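You operate a simulated robot arm through the tools that you are given. There is no shell and no other tool. Be economical: measure what you need, move in short steps, check, and stop when the job is done.

You are at the controls of a simulated two-armed robot. One attempt, no reset.

Task
On the bottom shelf of the white trolley, make the white tin and the carton change places.

Only the result counts: the job must be done as asked and must still hold three seconds after the hand-in. Knocking over, shifting, dropping, spilling or breaking anything else fails it.

Robot
Two 7-joint arms with two-finger parallel grippers on one trunk, on a base that drives. Base frame: it is fixed to the floor where the robot stands at the start and does not move with it; the origin is under the middle of the robot, x ahead of it, y to its left, z up. Units: cm, degrees, N and s.
The left shoulder is at the start at [7, 13.4, 110.2], the right one opposite. With the tool pointing down near the work surface each hand reaches from about 10 to 46 cm from the robot's upright axis, wherever it stands, measured 20 degrees to its own side. Payload 1.57 kg a hand.
The tool frame of a hand sits at the grasp point between the pads (the TCP): z along the fingers, y along the line on which they close. The tips reach 3 cm beyond it. The gripper opens to 8 cm. The fingers are 1.7 cm wide and 1.2 cm thick; the gripper's body (4 by 8.2 cm) begins 8 cm behind the TCP.
Orientation is that of the tool frame in the base frame, as [roll, pitch, yaw] about the fixed x, y, z axes, in that order (R = Rz(yaw) Ry(pitch) Rx(roll)). With the fingers straight down and closing along the base's y, the tool's x points along the base's -x, its y along +y and its z along -z.

Tools
- The arms move only by the tool servo_tool. It takes "left_plan", "right_plan" or both (then of equal length, played together; a hand with none holds still); each is one flat list of numbers, 7 for each row, row after row: the finger opening in cm, from 0 to 8, then the shift along the tool's x, y, z in cm, then the turn, a rotation vector about the tool's x, y, z in rad. In form: [grip, dx, dy, dz, rx, ry, rz, grip, dx, dy, dz, rx, ry, rz, ...]. A call has 1 to 8 rows; each row is the pose to reach, as a shift and turn from the pose commanded when the call began, along the tool's axes at that moment. Rows are played at 5 a second. More than 5 cm and 8.6 degrees between two rows, or a gripper value outside its range, and nothing of the call is played. A pose out of reach is approached as far as the arm can. The call stops where the force on the tool passes 40 N (or 10 N more than at its start, if that is more) or the arm is blocked; 0.2 s more then pass. The fingers move at their own pace (about 15.3 cm/s each) and stop on an object; they squeeze with about 42 N. The grip force told is the motor's: it shows also when the fingers shut on nothing. Time passes only in rows, and 0.2 s behind the last, so rows that repeat a pose let the fingers close. The reply holds the time, the measured pose of the TCP, the force on the tool along the base axes, the opening and the grip force, in the units named above and with some noise.
- Cameras (640 x 400 px; columns grow to the right, rows downward): "scene" is now at [10.61, 0.91, 128.86]; the picture's right is [0.16, -0.99, 0.00], its down [-0.92, -0.15, -0.36] and it looks along [0.36, 0.06, -0.93] (base axes); focal length 252 px, centre (320, 200). "left" rides on the left gripper at [7.2, 0.7, -12.2] in its tool frame; the picture's right is [-0.09, 1.00, 0.00], its down [-0.84, -0.08, -0.54] and it looks along [-0.54, -0.05, 0.84] (tool axes); focal length 238 px, centre (320, 200). "right" rides on the right gripper at [7.2, -0.7, -12.2] in its tool frame; the picture's right is [0.09, 1.00, 0.00], its down [-0.84, 0.08, -0.54] and it looks along [-0.54, 0.05, 0.84] (tool axes); focal length 238 px, centre (320, 200). There is no depth. A picture from a camera that has moved, and an enlarged one, comes with that camera's place and axes in the base frame and with its lens.
- capture(camera): a new picture of that camera. The clock stands still meanwhile.
- lift_body(by): slides the trunk up (or, below 0, down) by that many cm; the arms and the scene camera ride with it, the base frame stays. It gives what a move gives, with no picture.
- drive_base(legs): drives the robot by 1 to 6 legs, each [ahead, left, turn to the left] in cm, cm and degrees, along the robot's own axes; the way and the turn of a leg run together, so that a leg with both is an arc; at most 150 cm and 180 degrees a leg. The arms and the cameras ride along, it lands a little off, and it stops where it bumps. It gives what a move gives.
- pan_tilt(pan, tilt): turns the head with the scene camera to pan (to the left, within 86 degrees either way) and tilt (down, from -29 to 69), counted from straight ahead of the robot. It gives what a move gives.
- inspect(camera, box): a new picture of the part [left, top, right, bottom] of that camera's present view, enlarged. The clock stands still meanwhile.
- job_done(): hands the job in; it is judged then, once.

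Go step by step. Nothing tells you exact positions but the pictures and the camera data: compare them with the known pose of the tool, close in by small moves and look again before you grip or let go. The budget is 165 turns and 122 pictures, counting those below and the enlarged ones. Unless the task says otherwise, let go and move clear before handing in, and close with one line.

The tools are called after "Emit:" by a JSON object that holds its "method" and its "body". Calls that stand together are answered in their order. servo_tool: Moves the arms, as the interface text tells. Its arguments: {"type":"object","properties":{"left_plan":{"type":"array","items":{"type":"number"}},"right_plan":{"type":"array","items":{"type":"number"}}},"required":[]} The other tools are called the same way: lift_body (by) slides the trunk up or down; drive_base (legs) drives the base; pan_tilt (pan, tilt) turns the head that bears the scene camera; capture (camera) takes a picture; inspect (camera, box) takes an enlarged picture of a part of a camera's view; job_done () hands the job in.

At the start:

```text
clock: 0.0
left_position: [22.92, 14.44, 74.11]
left_ee_rot: [179.9, 0.0, 180.0]
left_wrist_force: [-0.2, -0.5, 0.2]
left_finger_gap: 8.02
left_finger_force: 0.1
right_position: [25.73, -7.99, 74.6]
right_ee_rot: [179.9, 0.0, -179.9]
right_wrist_force: [-0.4, -0.6, 0.5]
right_finger_gap: 8.0
right_finger_force: 0.1
trunk travel left (down, up): [-67.5, 26.5]
robot x, y, heading: [-0.02, 0.35, 0.1]
head pan, tilt: [9.4, 68.8]
```

scene: 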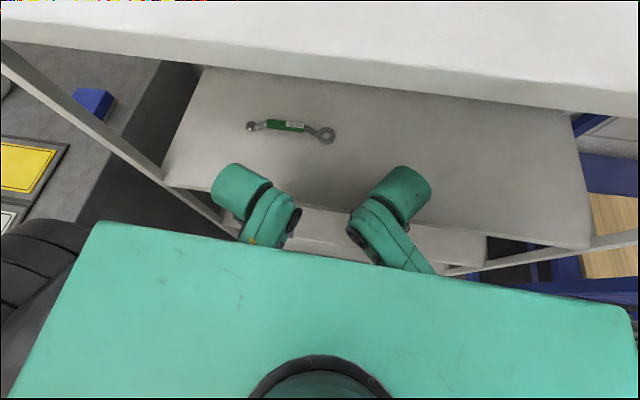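
right: 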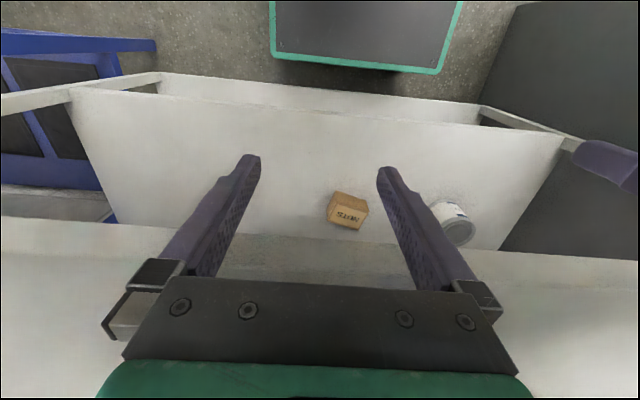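
left: 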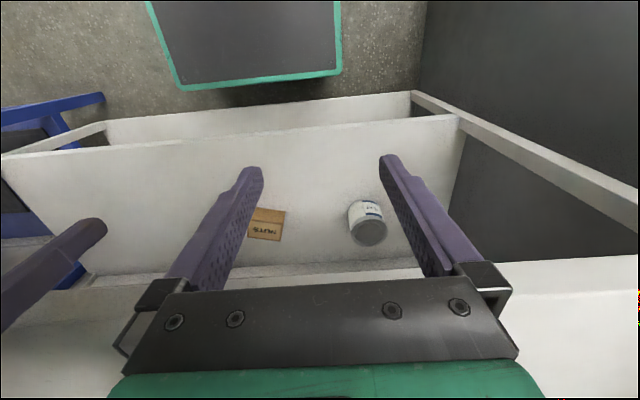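

The hand cameras show the carton and the tin on the lowest shelf, under a middle shelf that holds a wrench. I'll look around with the head to understand the trolley before moving anything.

Emit:
{"method": "pan_tilt", "body": {"pan": 0, "tilt": 35}}

Emit:
{"method": "capture", "body": {"camera": "scene"}}

Emit:
{"method": "inspect", "body": {"camera": "left", "box": [160, 80, 480, 280]}}

Emit:
{"method": "inspect", "body": {"camera": "right", "box": [240, 80, 560, 280]}}

```text
clock: 1.0
left_position: [22.87, 14.38, 74.12]
left_ee_rot: [180.0, -0.1, 180.0]
left_wrist_force: [0.6, -0.8, 0.0]
left_finger_gap: 7.99
left_finger_force: 0.1
right_position: [25.7, -7.96, 74.54]
right_ee_rot: [-180.0, 0.0, 179.9]
right_wrist_force: [-0.7, 0.1, -0.6]
right_finger_gap: 7.98
right_finger_force: 0.0
trunk travel left (down, up): [-67.5, 26.5]
robot x, y, heading: [-0.14, -0.12, 0.1]
head pan, tilt: [0.0, 35.0]
```

```text
118 pictures are left
camera scene: at [13.9, 0.0, 133.22], right [0.0, -1.0, 0.0], down [-0.57, 0.0, -0.82], along [0.82, 0.0, -0.57], focal length 252 px, centre (320, 200)
```

scene: 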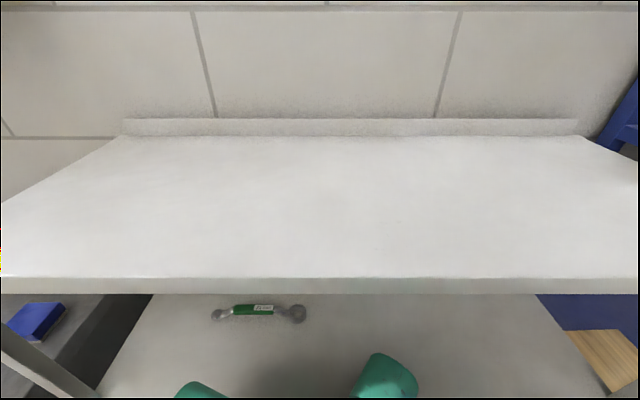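

```text
2.00 times, centred on (320, 180) of left
camera zoom: at [15.77, 14.97, 86.24], right [0.09, 1.0, 0.0], down [0.84, -0.08, 0.54], along [0.54, -0.05, -0.84], focal length 477 px, centre (320, 240)
```

zoom: 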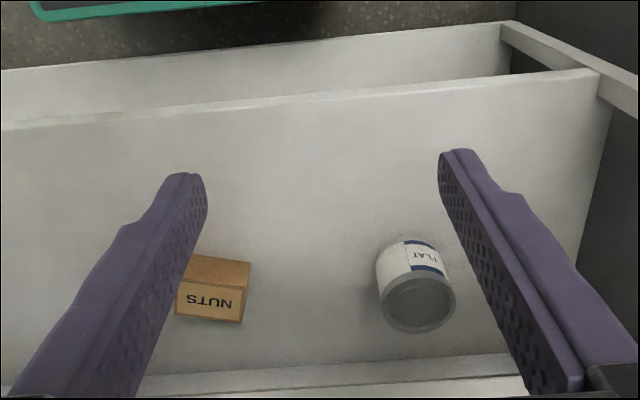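

```text
2.00 times, centred on (400, 180) of right
camera zoom: at [18.49, -8.62, 86.69], right [-0.09, 1.0, 0.0], down [0.84, 0.08, 0.54], along [0.54, 0.05, -0.84], focal length 477 px, centre (160, 240)
```

zoom: 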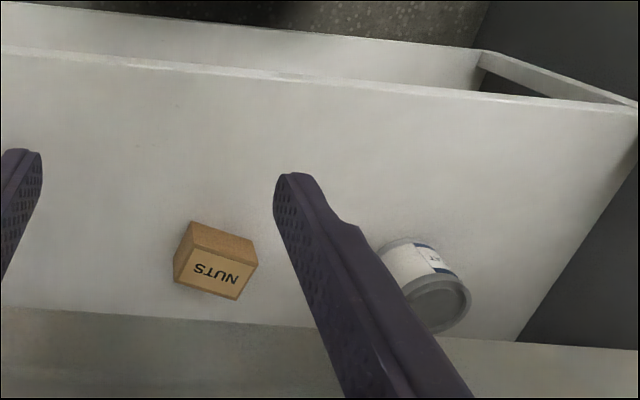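

The three shelves are stacked: the carton is at about (48, 0) and the tin at about (47, 22), both on the shelf at z≈42. The wrench shelf above has its front edge near x≈29, z≈75. I'll back off a little, then lower the trunk to look in from the front.

Emit:
{"method": "drive_base", "body": {"legs": [[-20, 0, 0]]}}

Emit:
{"method": "lift_body", "body": {"by": -45}}

Emit:
{"method": "pan_tilt", "body": {"pan": 0, "tilt": 30}}

Emit:
{"method": "capture", "body": {"camera": "scene"}}

```text
clock: 2.6
left_position: [2.64, 14.35, 74.13]
left_ee_rot: [180.0, 0.0, -180.0]
left_wrist_force: [0.6, 0.0, 0.3]
left_finger_gap: 8.0
left_finger_force: 0.1
right_position: [5.43, -8.07, 74.56]
right_ee_rot: [180.0, 0.0, -180.0]
right_wrist_force: [-0.1, 0.5, -0.3]
right_finger_gap: 7.99
right_finger_force: 0.0
trunk travel left (down, up): [-67.5, 26.5]
robot x, y, heading: [-20.36, -0.16, -0.1]
head pan, tilt: [0.0, 35.0]
```

```text
refused: -45 is not a number from -40 to 40
```

```text
clock: 3.3
left_position: [2.64, 14.37, 74.02]
left_ee_rot: [179.9, 0.0, -179.9]
left_wrist_force: [-0.6, -0.3, 0.0]
left_finger_gap: 7.99
left_finger_force: 0.1
right_position: [5.49, -8.0, 74.61]
right_ee_rot: [-179.9, 0.0, 179.9]
right_wrist_force: [0.2, 0.8, -0.5]
right_finger_gap: 8.01
right_finger_force: 0.0
trunk travel left (down, up): [-67.5, 26.5]
robot x, y, heading: [-19.99, 0.25, 0.0]
head pan, tilt: [0.0, 30.0]
```

```text
115 pictures are left
camera scene: at [-6.07, 0.0, 134.01], right [0.0, -1.0, 0.0], down [-0.5, 0.0, -0.87], along [0.87, 0.0, -0.5], focal length 252 px, centre (320, 200)
```

scene: 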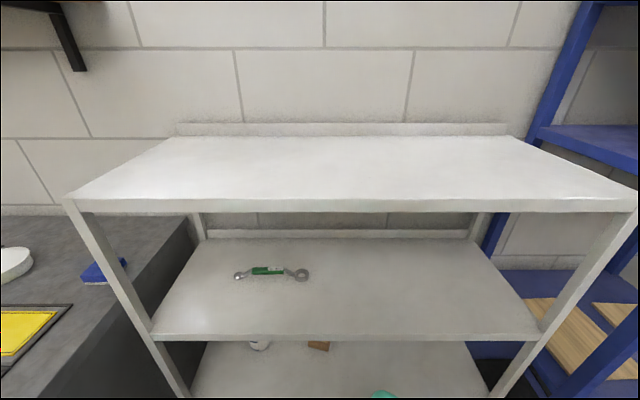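

The trolley is now clearly seen. Next I lower the trunk so the camera looks into the bottom shelf.

Emit:
{"method": "lift_body", "body": {"by": -40}}

Emit:
{"method": "capture", "body": {"camera": "scene"}}

```text
clock: 7.1
left_position: [2.64, 14.28, 34.11]
left_ee_rot: [-180.0, 0.0, 180.0]
left_wrist_force: [0.2, -0.4, 0.7]
left_finger_gap: 8.01
left_finger_force: 0.0
right_position: [5.51, -8.07, 34.55]
right_ee_rot: [-180.0, 0.1, -180.0]
right_wrist_force: [0.0, 0.0, -0.2]
right_finger_gap: 8.0
right_finger_force: 0.1
trunk travel left (down, up): [-27.5, 66.5]
robot x, y, heading: [-20.37, 0.45, -0.1]
head pan, tilt: [0.0, 30.0]
```

```text
114 pictures are left
camera scene: at [-6.05, 0.0, 94.01], right [0.0, -1.0, 0.0], down [-0.5, 0.0, -0.87], along [0.87, 0.0, -0.5], focal length 252 px, centre (320, 200)
```

scene: 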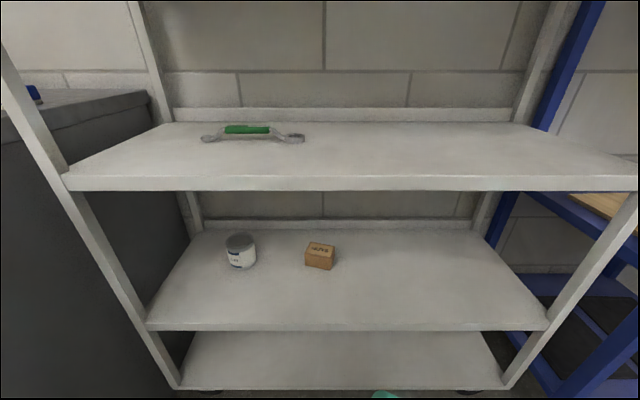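

I can see the whole set-up: the tin on the left, the carton near the middle, with free space around them. I'll enlarge this for better measures and check the lowest deck.

Emit:
{"method": "inspect", "body": {"camera": "scene", "box": [200, 210, 360, 310]}}

Emit:
{"method": "lift_body", "body": {"by": -20}}

Emit:
{"method": "capture", "body": {"camera": "scene"}}

Emit:
{"method": "inspect", "body": {"camera": "scene", "box": [190, 80, 390, 205]}}

```text
4.00 times, centred on (280, 260) of scene
camera zoom: at [-6.05, 0.0, 94.01], right [0.0, -1.0, 0.0], down [-0.5, 0.0, -0.87], along [0.87, 0.0, -0.5], focal length 1008 px, centre (480, -40)
```

zoom: 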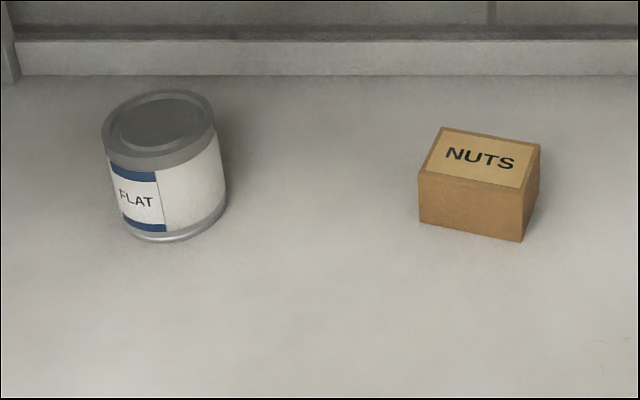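

```text
clock: 8.9
left_position: [2.9, 14.45, 16.15]
left_ee_rot: [-179.9, 0.6, -179.9]
left_wrist_force: [-4.6, -3.1, 9.1]
left_finger_gap: 7.99
left_finger_force: 0.1
right_position: [5.46, -7.96, 16.17]
right_ee_rot: [-180.0, 0.1, 180.0]
right_wrist_force: [0.1, -0.4, -0.2]
right_finger_gap: 8.0
right_finger_force: 0.2
trunk travel left (down, up): [-9.3, 84.7]
robot x, y, heading: [-20.35, -0.13, 0.2]
head pan, tilt: [0.0, 30.0]
stopped: the force on the tool passed its limit (the readings are from after the stop); the commanded pose is now the measured one
```

```text
112 pictures are left
camera scene: at [-6.09, -0.03, 75.76], right [0.0, -1.0, 0.0], down [-0.5, 0.0, -0.87], along [0.87, 0.0, -0.5], focal length 252 px, centre (320, 200)
```

scene: 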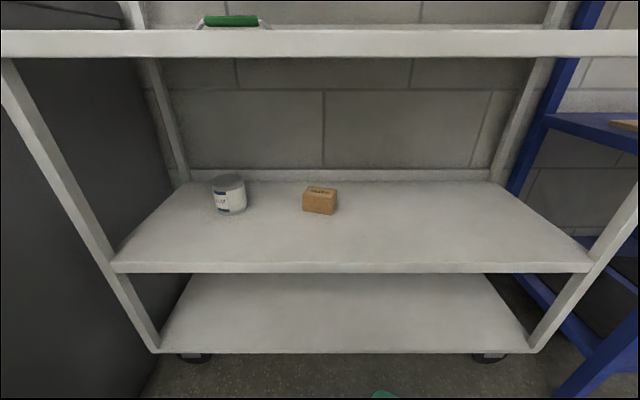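

```text
3.20 times, centred on (290, 142) of scene
camera zoom: at [-6.09, -0.03, 75.76], right [0.0, -1.0, 0.0], down [-0.5, 0.0, -0.87], along [0.87, 0.0, -0.5], focal length 807 px, centre (416, 384)
```

zoom: 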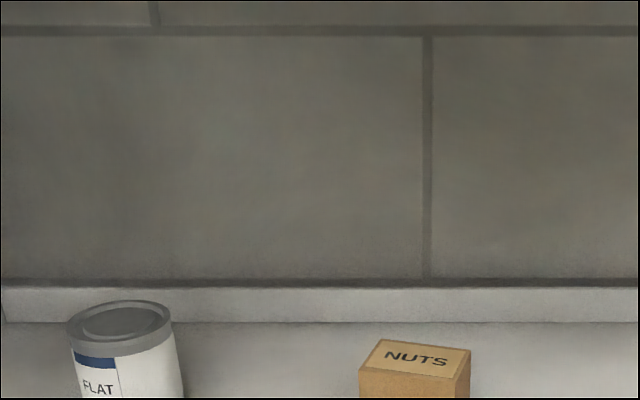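

The lowest deck is empty, so the objects are on the right shelf. The left hand just brushed the robot's own base, so I raise the trunk again. The carton is about 7.3×5×4.7 at (48.5, -0.1), yawed about -15°, and the tin is about 7.5 wide and 8 tall at (47.6, 21.8). Next I tilt both hands forward.

Emit:
{"method": "lift_body", "body": {"by": 18}}

Emit:
{"method": "servo_tool", "body": {"left_plan": [8, -2.5, 0, -3.3, 0, -0.145, 0, 8, -5, 0, -6.6, 0, -0.29, 0, 8, -7.5, 0, -9.9, 0, -0.435, 0, 8, -10, 0, -13.2, 0, -0.58, 0, 8, -12.5, 0, -16.5, 0, -0.725, 0, 8, -15, 0, -19.8, 0, -0.87, 0], "right_plan": [8, -2.5, 0, -3.3, 0, -0.145, 0, 8, -5, 0, -6.6, 0, -0.29, 0, 8, -7.5, 0, -9.9, 0, -0.435, 0, 8, -10, 0, -13.2, 0, -0.58, 0, 8, -12.5, 0, -16.5, 0, -0.725, 0, 8, -15, 0, -19.8, 0, -0.87, 0]}}

Emit:
{"method": "capture", "body": {"camera": "scene"}}

Emit:
{"method": "capture", "body": {"camera": "left"}}

Emit:
{"method": "capture", "body": {"camera": "right"}}

```text
clock: 10.9
left_position: [2.83, 14.34, 34.16]
left_ee_rot: [-179.9, 0.5, -180.0]
left_wrist_force: [-0.3, -0.7, -0.1]
left_finger_gap: 7.98
left_finger_force: 0.1
right_position: [5.47, -8.09, 34.38]
right_ee_rot: [180.0, -0.1, 179.9]
right_wrist_force: [-0.2, -0.8, 0.2]
right_finger_gap: 8.0
right_finger_force: 0.0
trunk travel left (down, up): [-27.3, 66.7]
robot x, y, heading: [-20.01, 0.09, 0.0]
head pan, tilt: [0.0, 30.0]
```

```text
clock: 11.4
left_position: [6.04, 19.34, 36.39]
left_ee_rot: [166.5, 8.2, 169.3]
left_wrist_force: [0.0, 0.0, -0.1]
left_finger_gap: 8.0
left_finger_force: 0.0
left hand out of reach, approached as far as the arm can: row 2
right_position: [9.85, -7.87, 39.56]
right_ee_rot: [-179.7, 13.1, 180.0]
right_wrist_force: [-0.7, -0.4, 0.0]
right_finger_gap: 8.0
right_finger_force: 0.1
trunk travel left (down, up): [-27.3, 66.7]
robot x, y, heading: [-19.97, 0.11, -0.0]
head pan, tilt: [0.0, 30.0]
stopped in row 2 (left hand): the arm was blocked; the commanded pose is now the measured one
```

```text
110 pictures are left
camera scene: at [-5.79, 0.41, 93.79], right [0.0, -1.0, 0.0], down [-0.5, 0.0, -0.86], along [0.86, 0.0, -0.5], focal length 252 px, centre (320, 200)
```

scene: 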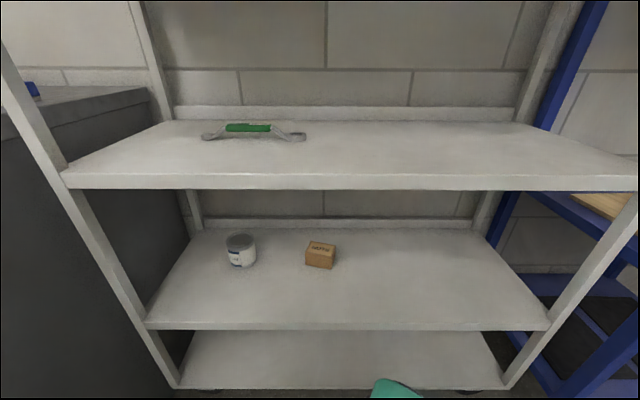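

```text
109 pictures are left
camera left: at [-2.99, 18.69, 47.27], right [0.24, 0.94, 0.24], down [0.7, -0.34, 0.62], along [0.67, 0.02, -0.74], focal length 238 px, centre (320, 200)
```

left: 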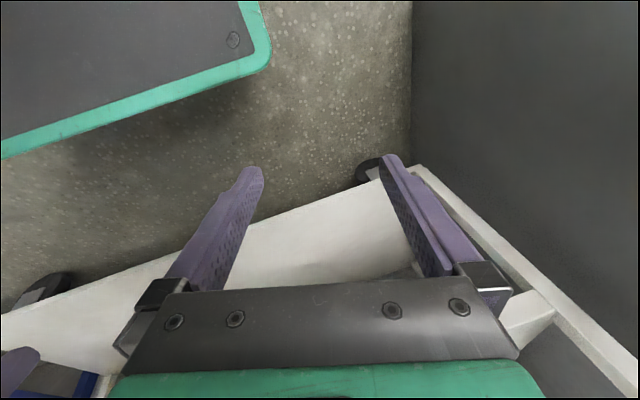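

```text
108 pictures are left
camera right: at [-0.03, -8.51, 49.85], right [-0.09, 1.0, -0.03], down [0.69, 0.08, 0.72], along [0.72, 0.05, -0.7], focal length 238 px, centre (320, 200)
```

right: 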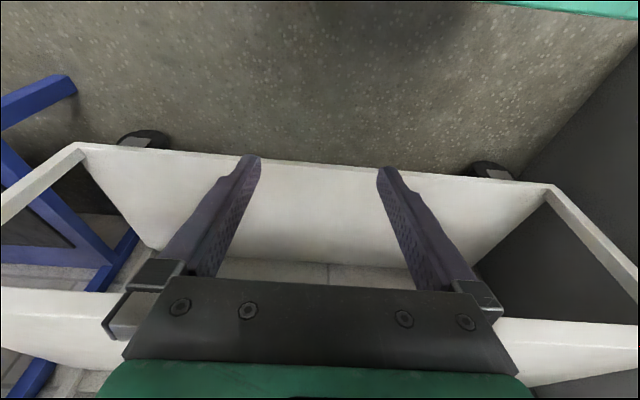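

The left arm was too folded, so it got blocked. I'll back the base up more, then straighten the left hand while reaching forward, in smaller steps.

Emit:
{"method": "drive_base", "body": {"legs": [[-15, 0, 0]]}}

Emit:
{"method": "servo_tool", "body": {"left_plan": [8, -2.8, -0.6, 0.3, 0.065, -0.013, -0.065, 8, -5.6, -1.2, 0.6, 0.13, -0.026, -0.13, 8, -8.3, -1.7, 0.8, 0.194, -0.038, -0.195]}}

```text
clock: 12.8
left_position: [-8.6, 19.13, 36.37]
left_ee_rot: [166.5, 8.3, 169.0]
left_wrist_force: [0.3, -0.6, -0.4]
left_finger_gap: 8.01
left_finger_force: 0.0
right_position: [-4.92, -7.98, 39.6]
right_ee_rot: [-179.6, 13.3, 179.9]
right_wrist_force: [0.5, -0.7, -1.1]
right_finger_gap: 8.01
right_finger_force: 0.2
trunk travel left (down, up): [-27.3, 66.7]
robot x, y, heading: [-34.91, -0.11, -0.5]
head pan, tilt: [0.0, 30.0]
```

```text
clock: 13.8
left_position: [-1.45, 19.36, 36.09]
left_ee_rot: [171.7, 10.9, 176.2]
left_wrist_force: [0.0, 0.0, -0.3]
left_finger_gap: 8.01
left_finger_force: 0.2
right_position: [-4.94, -8.15, 39.72]
right_ee_rot: [180.0, 13.4, 179.8]
right_wrist_force: [-0.9, -0.2, -0.1]
right_finger_gap: 8.01
right_finger_force: 0.1
trunk travel left (down, up): [-27.3, 66.7]
robot x, y, heading: [-34.86, 0.06, -0.4]
head pan, tilt: [0.0, 30.0]
stopped in row 3 (left hand): the arm was blocked; the commanded pose is now the measured one
```

Left moved partly and stopped short; I'll extend it straight forward first, then finish straightening it.

Emit:
{"method": "servo_tool", "body": {"left_plan": [8, -3.3, 0, 0.6, 0, 0, 0, 8, -6.6, 0, 1.3, 0, 0, 0, 8, -9.8, 0, 1.9, 0, 0, 0], "right_plan": [8, -3.3, 0, 0.8, 0, 0, 0, 8, -6.6, 0, 1.6, 0, 0, 0, 8, -9.8, 0, 2.3, 0, 0, 0]}}

Emit:
{"method": "pan_tilt", "body": {"pan": 0, "tilt": 60}}

Emit:
{"method": "capture", "body": {"camera": "scene"}}

```text
clock: 14.6
left_position: [8.5, 19.04, 35.91]
left_ee_rot: [171.5, 10.7, 176.1]
left_wrist_force: [0.3, 1.3, 0.0]
left_finger_gap: 7.99
left_finger_force: 0.1
right_position: [5.21, -8.18, 39.66]
right_ee_rot: [180.0, 13.2, 179.9]
right_wrist_force: [-0.3, -0.4, -0.2]
right_finger_gap: 7.99
right_finger_force: 0.0
trunk travel left (down, up): [-27.3, 66.7]
robot x, y, heading: [-34.57, 0.01, -0.2]
head pan, tilt: [0.0, 30.0]
```

```text
clock: 15.5
left_position: [8.54, 19.27, 36.08]
left_ee_rot: [171.4, 11.0, 176.3]
left_wrist_force: [-0.7, -0.2, 0.3]
left_finger_gap: 7.99
left_finger_force: 0.0
right_position: [5.36, -8.2, 39.42]
right_ee_rot: [-180.0, 13.3, 179.9]
right_wrist_force: [-0.6, -0.7, 0.0]
right_finger_gap: 7.99
right_finger_force: 0.1
trunk travel left (down, up): [-27.3, 66.7]
robot x, y, heading: [-34.64, -0.2, -0.3]
head pan, tilt: [0.0, 60.0]
```

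```text
107 pictures are left
camera scene: at [-23.01, 0.02, 89.59], right [0.0, -1.0, 0.0], down [-0.87, 0.0, -0.5], along [0.5, 0.0, -0.87], focal length 252 px, centre (320, 200)
```

scene: 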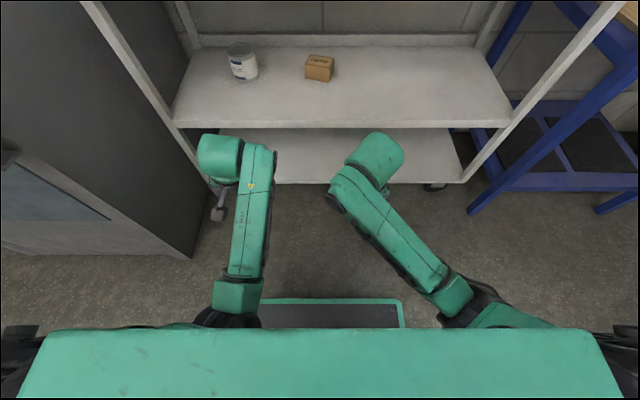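

The arms are now clear to see: the wrists sit above the hands and the elbows are out to the sides. I'll level the left hand, then pitch both hands forward around their wrists.

Emit:
{"method": "servo_tool", "body": {"left_plan": [8, 0, 0, 0, 0.07, 0, -0.03, 8, 0, 0, 0, 0.15, 0, -0.065]}}

Emit:
{"method": "servo_tool", "body": {"left_plan": [8, -2.4, 0, -0.9, 0, -0.13, 0, 8, -4.8, 0, -1.8, 0, -0.26, 0, 8, -7.3, 0, -2.7, 0, -0.39, 0, 8, -9.7, 0, -3.6, 0, -0.52, 0, 8, -12.1, 0, -4.5, 0, -0.65, 0], "right_plan": [8, -2.4, 0, -0.8, 0, -0.13, 0, 8, -4.8, 0, -1.6, 0, -0.26, 0, 8, -7.3, 0, -2.4, 0, -0.39, 0, 8, -9.7, 0, -3.2, 0, -0.52, 0, 8, -12.2, 0, -4.0, 0, -0.65, 0]}}

Emit:
{"method": "capture", "body": {"camera": "scene"}}

```text
clock: 16.1
left_position: [8.19, 20.18, 35.61]
left_ee_rot: [179.3, 10.4, 179.9]
left_wrist_force: [-0.4, 0.0, 0.1]
left_finger_gap: 8.0
left_finger_force: 0.0
right_position: [5.27, -8.05, 39.76]
right_ee_rot: [-180.0, 13.3, 179.8]
right_wrist_force: [-0.8, 0.1, -0.3]
right_finger_gap: 8.03
right_finger_force: 0.2
trunk travel left (down, up): [-27.3, 66.7]
robot x, y, heading: [-34.83, -0.1, -0.1]
head pan, tilt: [0.0, 60.0]
```

```text
clock: 17.3
left_position: [19.56, 19.02, 42.86]
left_ee_rot: [-178.1, 48.6, -178.8]
left_wrist_force: [-0.8, -0.5, 0.0]
left_finger_gap: 8.0
left_finger_force: 0.2
right_position: [16.09, -8.23, 46.22]
right_ee_rot: [-179.8, 50.6, 179.9]
right_wrist_force: [-0.4, -0.1, -0.1]
right_finger_gap: 8.01
right_finger_force: 0.1
trunk travel left (down, up): [-27.3, 66.7]
robot x, y, heading: [-34.97, 0.05, 0.1]
head pan, tilt: [0.0, 60.0]
```

```text
106 pictures are left
camera scene: at [-23.02, 0.02, 89.58], right [0.0, -1.0, 0.0], down [-0.87, 0.0, -0.5], along [0.5, 0.0, -0.87], focal length 252 px, centre (320, 200)
```

scene: 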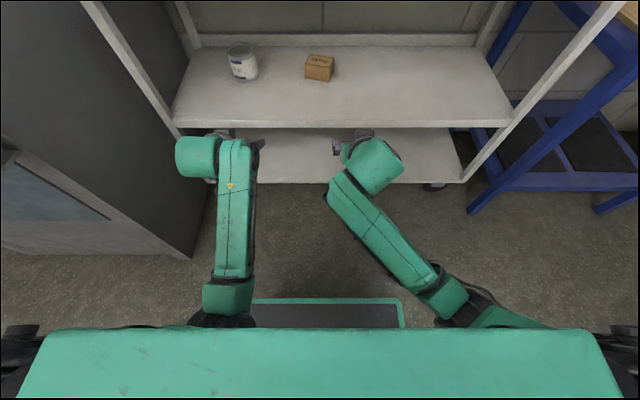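

Both hands are now tilted about 50°. I'll use the left hand for everything and park the right hand back and to the side. First I raise the trunk so the fingertips clear the shelf.

Emit:
{"method": "lift_body", "body": {"by": 9}}

Emit:
{"method": "servo_tool", "body": {"right_plan": [8, 1.7, -2.7, -2, 0, 0, 0, 8, 3.4, -5.4, -4, 0, 0, 0, 8, 5.1, -8, -6.1, 0, 0, 0]}}

Emit:
{"method": "drive_base", "body": {"legs": [[14, 0, 0]]}}

Emit:
{"method": "capture", "body": {"camera": "left"}}

Emit:
{"method": "capture", "body": {"camera": "scene"}}

```text
clock: 18.6
left_position: [19.62, 19.21, 51.87]
left_ee_rot: [-178.2, 48.5, -179.0]
left_wrist_force: [-0.4, -0.7, -0.6]
left_finger_gap: 7.99
left_finger_force: 0.1
right_position: [16.22, -8.23, 55.16]
right_ee_rot: [-179.9, 50.5, 179.9]
right_wrist_force: [0.4, 0.2, 0.7]
right_finger_gap: 8.0
right_finger_force: 0.0
trunk travel left (down, up): [-36.3, 57.7]
robot x, y, heading: [-34.66, 0.17, -0.4]
head pan, tilt: [0.0, 60.0]
```

```text
clock: 19.4
left_position: [19.55, 19.06, 51.8]
left_ee_rot: [-178.2, 48.4, -178.9]
left_wrist_force: [0.5, 0.1, -0.6]
left_finger_gap: 8.01
left_finger_force: 0.1
right_position: [8.0, -16.5, 55.16]
right_ee_rot: [-179.9, 50.6, 179.8]
right_wrist_force: [-0.8, 0.3, 0.0]
right_finger_gap: 8.01
right_finger_force: 0.0
trunk travel left (down, up): [-36.3, 57.7]
robot x, y, heading: [-34.99, -0.15, -0.2]
head pan, tilt: [0.0, 60.0]
```

```text
clock: 20.7
left_position: [33.51, 19.27, 51.81]
left_ee_rot: [-178.1, 48.5, -178.8]
left_wrist_force: [-0.2, 0.1, -0.8]
left_finger_gap: 8.01
left_finger_force: 0.0
right_position: [21.95, -16.38, 55.18]
right_ee_rot: [-179.9, 50.5, -180.0]
right_wrist_force: [0.3, 0.6, -0.3]
right_finger_gap: 8.0
right_finger_force: 0.1
trunk travel left (down, up): [-36.3, 57.7]
robot x, y, heading: [-21.33, 0.22, -0.1]
head pan, tilt: [0.0, 60.0]
```

```text
105 pictures are left
camera left: at [19.7, 19.94, 54.46], right [0.06, 1.0, 0.05], down [0.15, -0.06, 0.99], along [0.99, -0.05, -0.15], focal length 238 px, centre (320, 200)
```

left: 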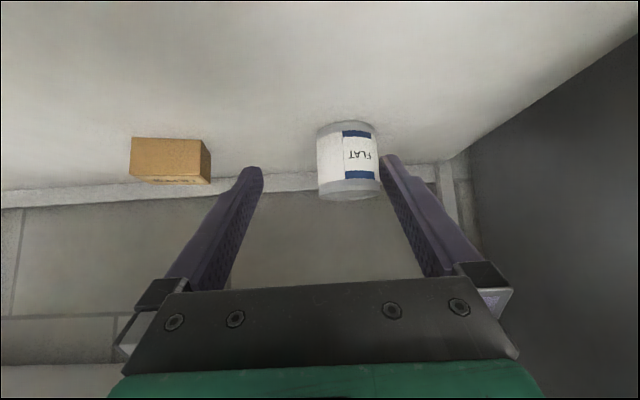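

```text
104 pictures are left
camera scene: at [-9.11, 0.01, 98.57], right [0.0, -1.0, 0.0], down [-0.87, 0.0, -0.5], along [0.5, 0.0, -0.87], focal length 252 px, centre (320, 200)
```

scene: 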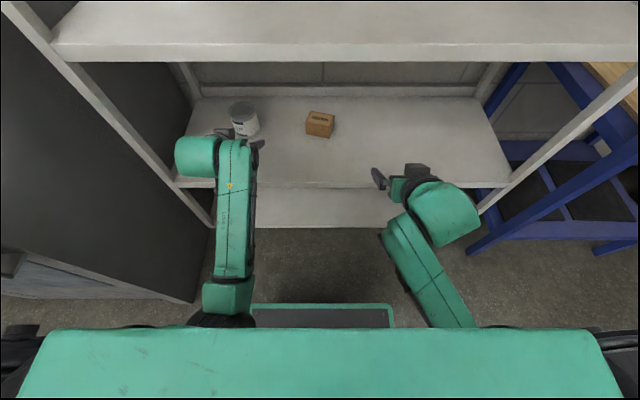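

The left hand is inside the shelf, above its surface and facing the tin at about y≈22. I'll line it up laterally and lower to mid height, still short of the tin.

Emit:
{"method": "servo_tool", "body": {"left_plan": [8, 0.9, 1.45, 2.8, -0.008, 0, 0.007, 8, 1.76, 2.9, 5.57, -0.017, 0, 0.014]}}

Emit:
{"method": "capture", "body": {"camera": "left"}}

```text
clock: 21.3
left_position: [36.51, 22.02, 46.83]
left_ee_rot: [180.0, 48.4, -180.0]
left_wrist_force: [-1.0, 0.3, -0.8]
left_finger_gap: 7.98
left_finger_force: 0.0
right_position: [21.86, -16.34, 55.12]
right_ee_rot: [-179.8, 50.5, 179.9]
right_wrist_force: [-0.6, -0.4, 0.1]
right_finger_gap: 8.0
right_finger_force: 0.1
trunk travel left (down, up): [-36.3, 57.7]
robot x, y, heading: [-21.02, 0.11, -0.1]
head pan, tilt: [0.0, 60.0]
```

```text
103 pictures are left
camera left: at [22.81, 22.58, 49.45], right [0.06, 1.0, 0.07], down [0.15, -0.08, 0.99], along [0.99, -0.05, -0.15], focal length 238 px, centre (320, 200)
```

left: 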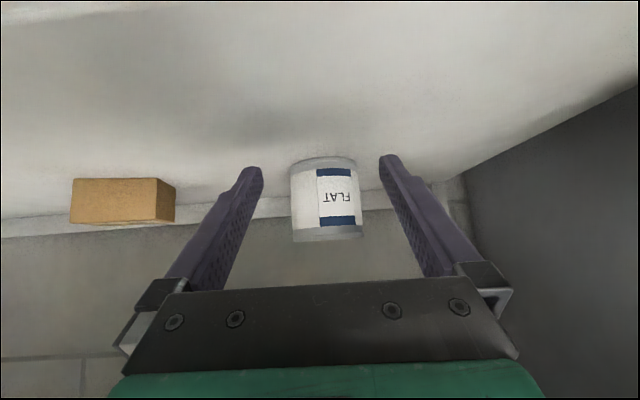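

The tin's centreline is at y≈21.95, between the fingers. I'll advance toward it in small steps.

Emit:
{"method": "servo_tool", "body": {"left_plan": [8, -1.5, 0, 1.8, 0, 0, 0, 8, -3, 0, 3.5, 0, 0, 0, 8, -4.5, 0, 5.3, 0, 0, 0]}}

Emit:
{"method": "capture", "body": {"camera": "left"}}

```text
clock: 22.1
left_position: [43.33, 21.96, 46.63]
left_ee_rot: [179.8, 48.4, -179.9]
left_wrist_force: [0.6, -0.5, -0.2]
left_finger_gap: 7.99
left_finger_force: 0.1
right_position: [21.99, -16.49, 55.14]
right_ee_rot: [-179.8, 50.6, -179.9]
right_wrist_force: [-0.6, 0.2, -0.3]
right_finger_gap: 8.01
right_finger_force: 0.1
trunk travel left (down, up): [-36.3, 57.7]
robot x, y, heading: [-20.82, 0.07, 0.0]
head pan, tilt: [0.0, 60.0]
```

```text
102 pictures are left
camera left: at [29.57, 22.57, 49.24], right [0.06, 1.0, 0.07], down [0.15, -0.08, 0.99], along [0.99, -0.05, -0.15], focal length 238 px, centre (320, 200)
```

left: 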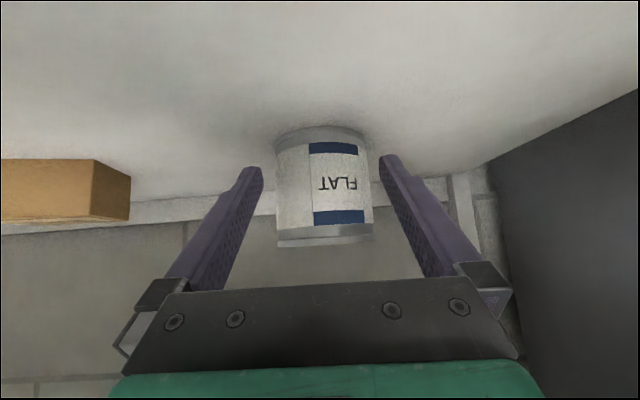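

Well centred. Advancing the last 4.4 cm so that the pads straddle the tin's middle.

Emit:
{"method": "servo_tool", "body": {"left_plan": [8, -1.0, 0, 1.1, 0, 0, 0, 8, -2, 0, 2.2, 0, 0, 0, 8, -2.9, 0, 3.3, 0, 0, 0]}}

Emit:
{"method": "capture", "body": {"camera": "left"}}

```text
clock: 22.9
left_position: [47.7, 22.02, 46.44]
left_ee_rot: [179.9, 48.4, -180.0]
left_wrist_force: [0.9, -0.8, -0.4]
left_finger_gap: 7.98
left_finger_force: 0.0
right_position: [21.97, -16.35, 55.26]
right_ee_rot: [-180.0, 50.5, -180.0]
right_wrist_force: [0.3, -0.2, -0.1]
right_finger_gap: 7.99
right_finger_force: 0.1
trunk travel left (down, up): [-36.3, 57.7]
robot x, y, heading: [-20.69, 0.09, -0.1]
head pan, tilt: [0.0, 60.0]
```

```text
101 pictures are left
camera left: at [33.89, 22.68, 49.1], right [0.06, 1.0, 0.07], down [0.15, -0.08, 0.99], along [0.99, -0.05, -0.15], focal length 238 px, centre (320, 200)
```

left: 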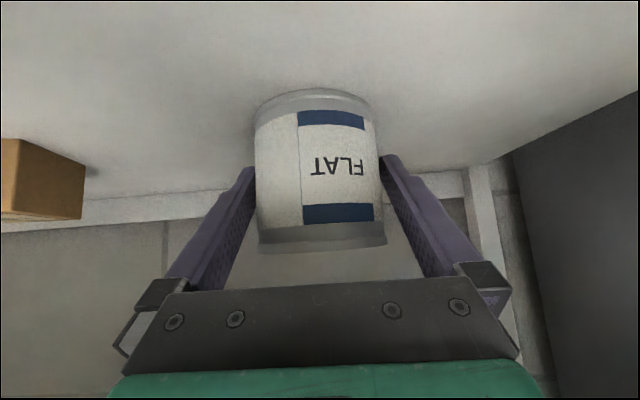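

The fingers straddle the tin; closing now.

Emit:
{"method": "servo_tool", "body": {"left_plan": [6, 0, 0, 0, 0, 0, 0, 6, 0, 0, 0, 0, 0, 0, 6, 0, 0, 0, 0, 0, 0]}}

Emit:
{"method": "servo_tool", "body": {"left_plan": [6, -0.75, 0, -0.66, 0, 0, 0, 6, -1.5, 0, -1.33, 0, 0, 0, 6, -2.6, 0, -2.3, 0, 0, 0]}}

Emit:
{"method": "capture", "body": {"camera": "left"}}

```text
clock: 23.7
left_position: [47.64, 22.09, 46.43]
left_ee_rot: [179.9, 48.4, 180.0]
left_wrist_force: [1.4, -1.4, 0.7]
left_finger_gap: 7.36
left_finger_force: 42.3
right_position: [21.86, -16.49, 55.23]
right_ee_rot: [-179.8, 50.5, 180.0]
right_wrist_force: [0.2, -0.7, -0.4]
right_finger_gap: 8.02
right_finger_force: 0.0
trunk travel left (down, up): [-36.3, 57.7]
robot x, y, heading: [-20.77, 0.32, 0.1]
head pan, tilt: [0.0, 60.0]
```

```text
clock: 24.5
left_position: [47.86, 22.03, 49.96]
left_ee_rot: [179.9, 48.3, -180.0]
left_wrist_force: [0.3, 0.7, -2.8]
left_finger_gap: 7.33
left_finger_force: 40.7
right_position: [21.94, -16.52, 55.22]
right_ee_rot: [-179.9, 50.5, -180.0]
right_wrist_force: [0.2, -0.5, 0.4]
right_finger_gap: 7.98
right_finger_force: 0.1
trunk travel left (down, up): [-36.3, 57.7]
robot x, y, heading: [-20.64, -0.16, -0.1]
head pan, tilt: [0.0, 60.0]
```

```text
100 pictures are left
camera left: at [34.08, 22.7, 52.56], right [0.06, 1.0, 0.07], down [0.15, -0.08, 0.99], along [0.99, -0.05, -0.16], focal length 238 px, centre (320, 200)
```

left: 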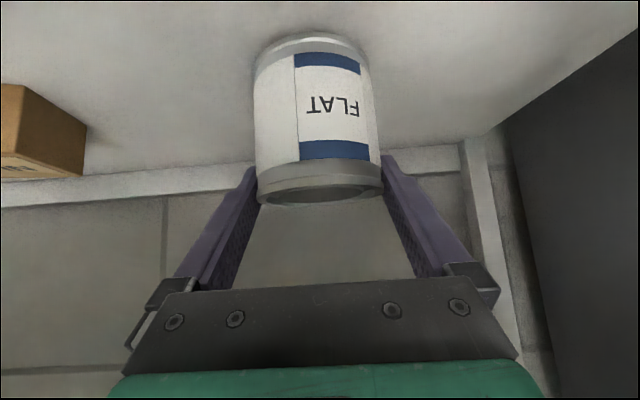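

The tin seems to have moved relative to the fingers during the lift. I'll check from the scene camera.

Emit:
{"method": "pan_tilt", "body": {"pan": 8, "tilt": 45}}

Emit:
{"method": "inspect", "body": {"camera": "scene", "box": [170, 80, 410, 230]}}

Emit:
{"method": "inspect", "body": {"camera": "left", "box": [200, 20, 440, 220]}}

Emit:
{"method": "capture", "body": {"camera": "right"}}

```text
clock: 25.2
left_position: [47.87, 22.04, 49.97]
left_ee_rot: [179.9, 48.4, 179.9]
left_wrist_force: [0.0, -1.0, -2.8]
left_finger_gap: 7.34
left_finger_force: 42.2
right_position: [22.11, -16.42, 55.24]
right_ee_rot: [-179.9, 50.6, 180.0]
right_wrist_force: [0.1, 0.5, -0.2]
right_finger_gap: 8.0
right_finger_force: 0.1
trunk travel left (down, up): [-36.3, 57.7]
robot x, y, heading: [-20.8, 0.15, 0.2]
head pan, tilt: [8.0, 45.0]
```

```text
2.67 times, centred on (290, 155) of scene
camera zoom: at [-7.71, 1.16, 100.51], right [0.14, -0.99, 0.0], down [-0.7, -0.1, -0.71], along [0.7, 0.1, -0.71], focal length 672 px, centre (400, 320)
```

zoom: 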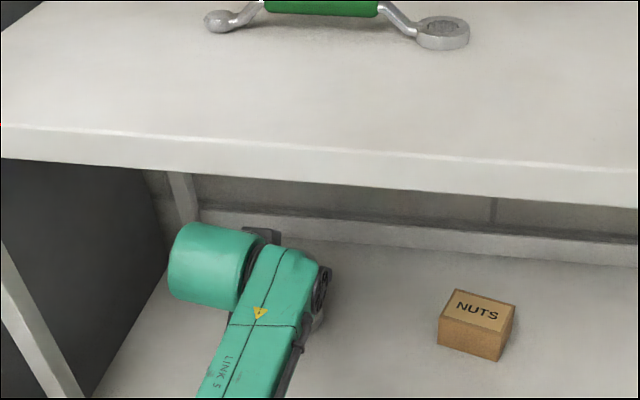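

```text
2.00 times, centred on (320, 120) of left
camera zoom: at [34.1, 22.71, 52.58], right [0.06, 1.0, 0.07], down [0.15, -0.08, 0.99], along [0.99, -0.05, -0.15], focal length 477 px, centre (320, 360)
```

zoom: 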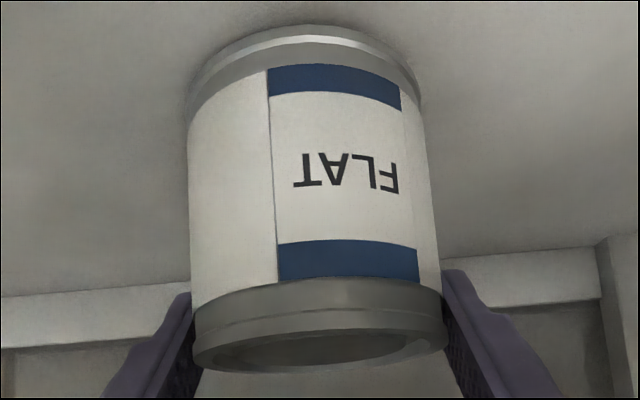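

```text
97 pictures are left
camera right: at [7.95, -17.0, 57.36], right [-0.06, 1.0, -0.07], down [0.11, 0.08, 0.99], along [0.99, 0.05, -0.12], focal length 238 px, centre (320, 200)
```

right: 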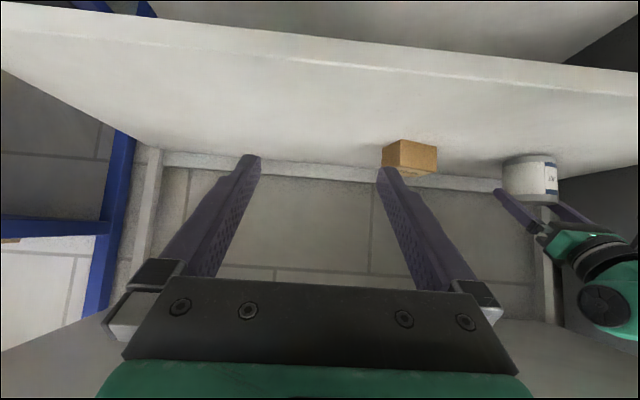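

Emit:
{"method": "inspect", "body": {"camera": "right", "box": [470, 120, 630, 220]}}

```text
4.00 times, centred on (550, 170) of right
camera zoom: at [7.95, -17.0, 57.36], right [-0.06, 1.0, -0.07], down [0.11, 0.08, 0.99], along [0.99, 0.05, -0.12], focal length 953 px, centre (-600, 320)
```

zoom: 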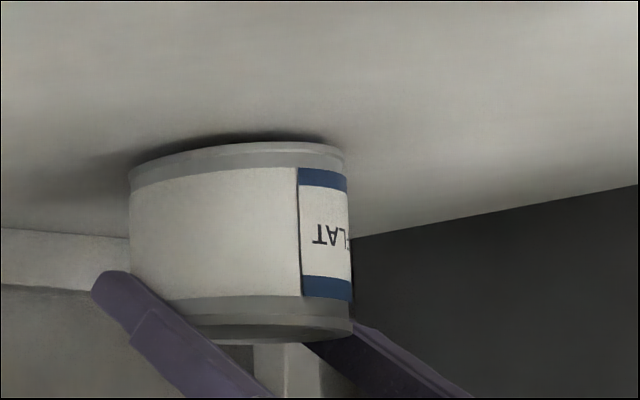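

The tin is held near its rim, only about 1 cm off the shelf: it slipped about 2 cm at first but isn't creeping now. I'll test whether it follows a small further lift.

Emit:
{"method": "servo_tool", "body": {"left_plan": [6, -0.4, 0, -0.33, 0, 0, 0, 6, -0.75, 0, -0.66, 0, 0, 0, 6, -0.75, 0, -0.66, 0, 0, 0]}}

Emit:
{"method": "inspect", "body": {"camera": "left", "box": [200, 20, 440, 220]}}

Emit:
{"method": "inspect", "body": {"camera": "right", "box": [470, 120, 630, 220]}}

```text
clock: 26.1
left_position: [47.85, 21.96, 50.91]
left_ee_rot: [179.9, 48.4, 179.9]
left_wrist_force: [-0.5, -0.2, -3.5]
left_finger_gap: 7.34
left_finger_force: 41.4
right_position: [22.0, -16.31, 55.16]
right_ee_rot: [-179.8, 50.4, 179.9]
right_wrist_force: [-0.6, -0.7, 0.8]
right_finger_gap: 8.01
right_finger_force: 0.0
trunk travel left (down, up): [-36.3, 57.7]
robot x, y, heading: [-20.88, -0.15, -0.0]
head pan, tilt: [8.0, 45.0]
```

```text
2.00 times, centred on (320, 120) of left
camera zoom: at [34.13, 22.66, 53.64], right [0.06, 1.0, 0.07], down [0.15, -0.08, 0.99], along [0.99, -0.05, -0.15], focal length 477 px, centre (320, 360)
```

zoom: 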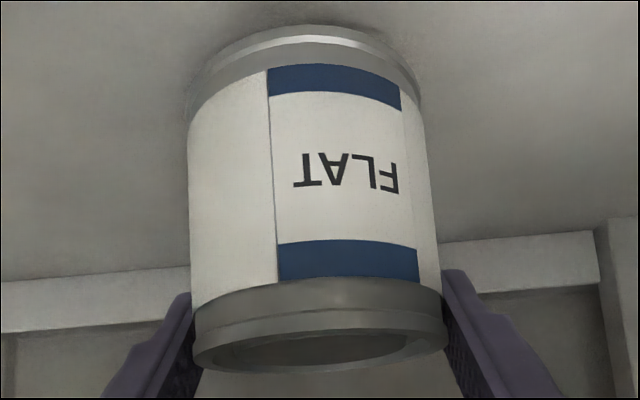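

```text
4.00 times, centred on (550, 170) of right
camera zoom: at [7.95, -17.0, 57.36], right [-0.06, 1.0, -0.07], down [0.11, 0.08, 0.99], along [0.99, 0.05, -0.12], focal length 953 px, centre (-600, 320)
```

zoom: 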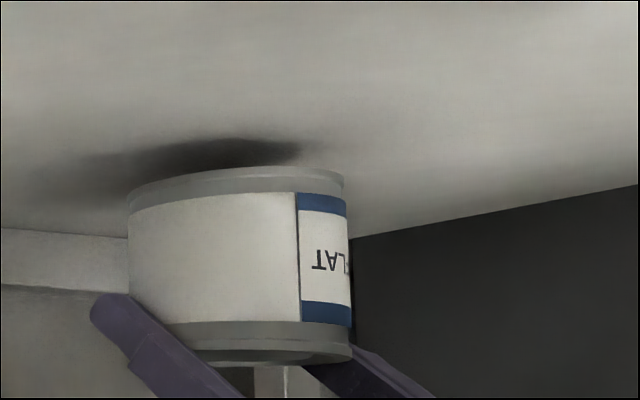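

The tin now follows rigidly, held under its rim and about 1.8 cm above the shelf. I'll back out 9 cm, then slide the base right so the tin goes to a temporary spot right of the carton.

Emit:
{"method": "drive_base", "body": {"legs": [[-9.5, 0, 0]]}}

Emit:
{"method": "capture", "body": {"camera": "scene"}}

```text
clock: 27.2
left_position: [38.32, 22.15, 51.08]
left_ee_rot: [179.8, 48.3, -179.9]
left_wrist_force: [-0.3, 0.0, -2.4]
left_finger_gap: 7.34
left_finger_force: 42.1
right_position: [12.54, -16.38, 55.19]
right_ee_rot: [-179.9, 50.6, -179.9]
right_wrist_force: [-0.3, -0.3, 0.6]
right_finger_gap: 7.99
right_finger_force: 0.1
trunk travel left (down, up): [-36.3, 57.7]
robot x, y, heading: [-30.43, 0.12, -0.2]
head pan, tilt: [8.0, 45.0]
```

```text
93 pictures are left
camera scene: at [-17.21, 1.18, 100.53], right [0.14, -0.99, 0.0], down [-0.7, -0.1, -0.71], along [0.7, 0.1, -0.71], focal length 252 px, centre (320, 200)
```

scene: 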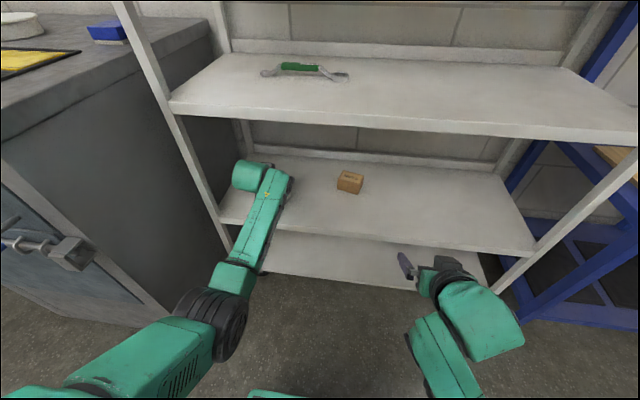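

Path is clear: the rack on the right begins at x≈29, well ahead of the right arm. Driving right 36 cm.

Emit:
{"method": "drive_base", "body": {"legs": [[0, -18, 0], [0, -18, 0]]}}

Emit:
{"method": "capture", "body": {"camera": "scene"}}

Emit:
{"method": "capture", "body": {"camera": "left"}}

```text
clock: 29.8
left_position: [38.49, -14.2, 50.85]
left_ee_rot: [-180.0, 48.4, -179.9]
left_wrist_force: [0.0, -0.6, -4.1]
left_finger_gap: 7.33
left_finger_force: 41.9
right_position: [12.56, -52.61, 55.18]
right_ee_rot: [180.0, 50.5, -180.0]
right_wrist_force: [0.4, -0.4, -0.8]
right_finger_gap: 7.99
right_finger_force: 0.0
trunk travel left (down, up): [-36.3, 57.7]
robot x, y, heading: [-30.39, -36.01, 0.2]
head pan, tilt: [8.0, 45.0]
```

```text
92 pictures are left
camera scene: at [-17.16, -35.17, 100.52], right [0.14, -0.99, 0.0], down [-0.7, -0.1, -0.71], along [0.7, 0.1, -0.71], focal length 252 px, centre (320, 200)
```

scene: 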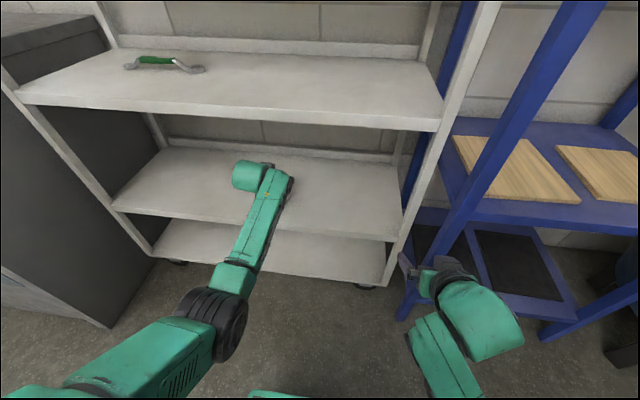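

```text
91 pictures are left
camera left: at [24.67, -13.62, 53.64], right [0.06, 1.0, 0.07], down [0.15, -0.08, 0.99], along [0.99, -0.05, -0.15], focal length 238 px, centre (320, 200)
```

left: 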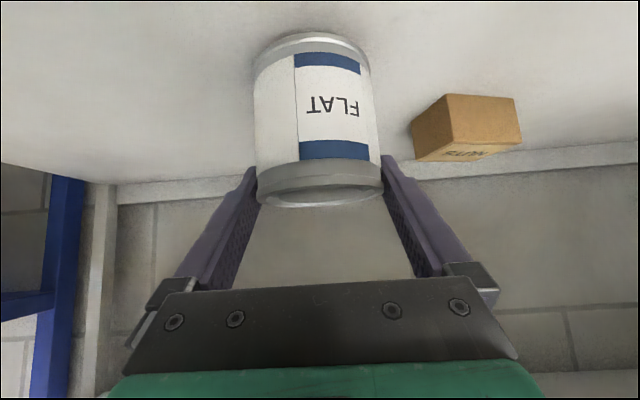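

The tin is at its temporary spot, right of and in front of the carton. I lower it gently to the shelf.

Emit:
{"method": "servo_tool", "body": {"left_plan": [6, 0.45, 0, 0.4, 0, 0, 0, 6, 0.9, 0, 0.8, 0, 0, 0, 6, 1.12, 0, 1.0, 0, 0, 0, 6, 1.27, 0, 1.13, 0, 0, 0]}}

Emit:
{"method": "inspect", "body": {"camera": "left", "box": [200, 20, 440, 220]}}

```text
clock: 30.8
left_position: [38.45, -14.26, 49.33]
left_ee_rot: [179.9, 48.6, -179.9]
left_wrist_force: [-0.1, 0.5, -0.2]
left_finger_gap: 7.32
left_finger_force: 42.3
right_position: [12.36, -52.71, 55.24]
right_ee_rot: [-179.8, 50.6, -180.0]
right_wrist_force: [0.4, -0.5, 0.2]
right_finger_gap: 7.99
right_finger_force: 0.1
trunk travel left (down, up): [-36.3, 57.7]
robot x, y, heading: [-30.4, -36.33, -0.0]
head pan, tilt: [8.0, 45.0]
```

```text
2.00 times, centred on (320, 120) of left
camera zoom: at [24.64, -13.59, 52.01], right [0.06, 1.0, 0.07], down [0.15, -0.08, 0.99], along [0.99, -0.05, -0.15], focal length 477 px, centre (320, 360)
```

zoom: 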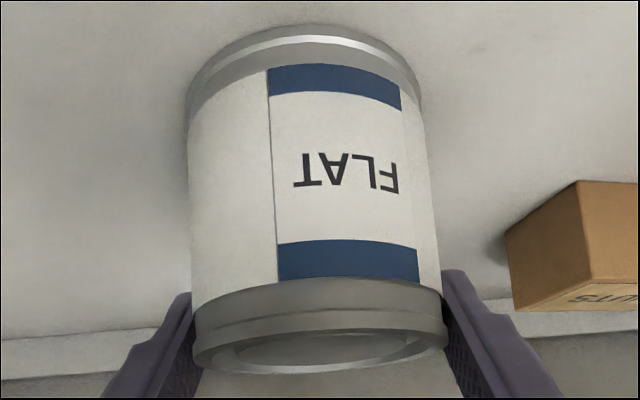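

The load has gone to zero, so the tin stands on the shelf. Opening and then withdrawing along the finger direction.

Emit:
{"method": "servo_tool", "body": {"left_plan": [6, 0.1, 0, 0.1, 0, 0, 0, 8, 0.1, 0, 0.1, 0, 0, 0, 8, 0.1, 0, 0.1, 0, 0, 0]}}

Emit:
{"method": "servo_tool", "body": {"left_plan": [8, 0, 0, -1, 0, 0, 0, 8, 0, 0, -2.5, 0, 0, 0, 8, 0, 0, -4.5, 0, 0, 0, 8, 0, 0, -7, 0, 0, 0]}}

Emit:
{"method": "capture", "body": {"camera": "left"}}

```text
clock: 31.6
left_position: [38.29, -14.16, 49.28]
left_ee_rot: [179.9, 48.4, 180.0]
left_wrist_force: [-0.6, 0.0, 0.1]
left_finger_gap: 7.99
left_finger_force: 0.1
right_position: [12.44, -52.75, 55.31]
right_ee_rot: [-179.9, 50.5, 180.0]
right_wrist_force: [-0.4, -0.1, -0.4]
right_finger_gap: 8.01
right_finger_force: 0.1
trunk travel left (down, up): [-36.3, 57.7]
robot x, y, heading: [-30.22, -35.79, 0.2]
head pan, tilt: [8.0, 45.0]
```

```text
clock: 32.6
left_position: [33.16, -14.06, 53.77]
left_ee_rot: [179.9, 48.3, 180.0]
left_wrist_force: [-0.1, -0.5, 0.3]
left_finger_gap: 7.99
left_finger_force: 0.0
right_position: [12.47, -52.68, 55.25]
right_ee_rot: [-179.9, 50.4, -179.9]
right_wrist_force: [-0.3, 0.5, -0.5]
right_finger_gap: 8.01
right_finger_force: 0.1
trunk travel left (down, up): [-36.3, 57.7]
robot x, y, heading: [-30.53, -36.31, -0.0]
head pan, tilt: [8.0, 45.0]
```

```text
89 pictures are left
camera left: at [19.45, -13.49, 56.39], right [0.06, 1.0, 0.07], down [0.15, -0.08, 0.99], along [0.99, -0.05, -0.15], focal length 238 px, centre (320, 200)
```

left: 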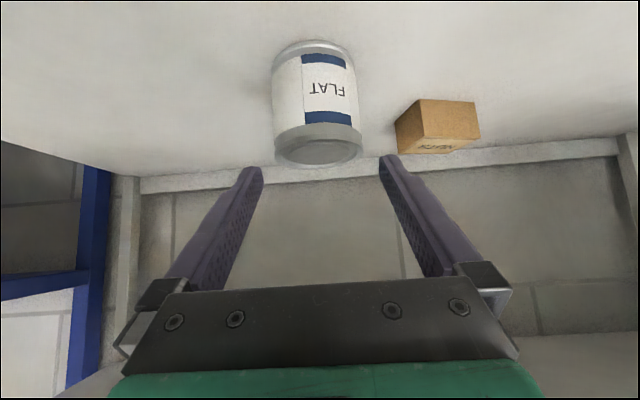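

The tin stands upright at about (38.4, -14.2). Now I back off, go left to the carton's line, and yaw the hand to match the carton's 15°.

Emit:
{"method": "drive_base", "body": {"legs": [[-7, 0, 0], [0, 16.5, 0]]}}

Emit:
{"method": "servo_tool", "body": {"left_plan": [8, 0, 0, 0, 0.101, 0, 0.09, 8, 0, 0, 0, 0.202, 0, 0.179]}}

Emit:
{"method": "capture", "body": {"camera": "left"}}

Emit:
{"method": "capture", "body": {"camera": "scene"}}

```text
clock: 34.6
left_position: [26.56, 2.0, 53.72]
left_ee_rot: [179.8, 48.4, 179.9]
left_wrist_force: [0.1, 0.2, -0.1]
left_finger_gap: 7.99
left_finger_force: 0.0
right_position: [5.66, -36.5, 55.18]
right_ee_rot: [-179.9, 50.5, 179.9]
right_wrist_force: [0.3, -0.1, -0.2]
right_finger_gap: 8.02
right_finger_force: 0.0
trunk travel left (down, up): [-36.3, 57.7]
robot x, y, heading: [-37.12, -20.16, -0.3]
head pan, tilt: [8.0, 45.0]
```

```text
clock: 35.2
left_position: [26.82, 1.98, 53.74]
left_ee_rot: [-179.9, 48.5, 164.3]
left_wrist_force: [0.6, 0.2, 0.5]
left_finger_gap: 7.98
left_finger_force: 0.1
right_position: [5.72, -36.49, 55.27]
right_ee_rot: [-179.9, 50.5, 179.9]
right_wrist_force: [0.4, -0.6, -0.2]
right_finger_gap: 8.03
right_finger_force: 0.0
trunk travel left (down, up): [-36.3, 57.7]
robot x, y, heading: [-36.97, -20.18, -0.0]
head pan, tilt: [8.0, 45.0]
```

```text
88 pictures are left
camera left: at [13.52, 6.31, 56.4], right [0.33, 0.94, 0.07], down [0.12, -0.12, 0.99], along [0.94, -0.31, -0.15], focal length 238 px, centre (320, 200)
```

left: 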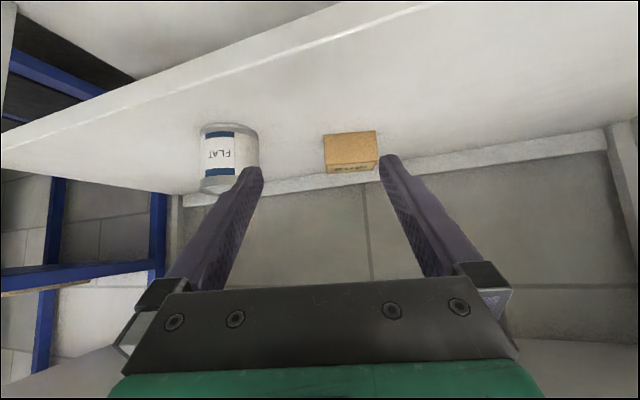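

```text
87 pictures are left
camera scene: at [-23.99, -18.89, 100.53], right [0.14, -0.99, 0.0], down [-0.7, -0.1, -0.71], along [0.7, 0.1, -0.71], focal length 252 px, centre (320, 200)
```

scene: 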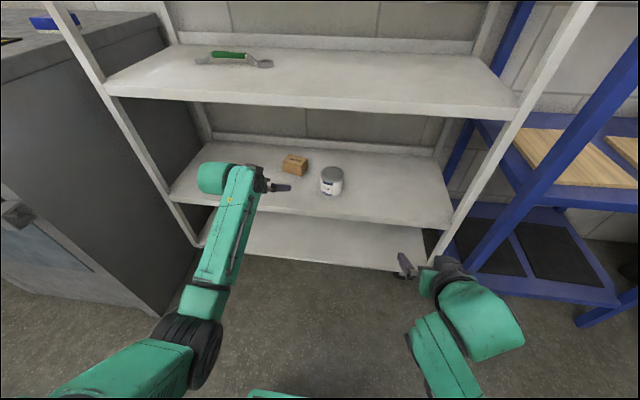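

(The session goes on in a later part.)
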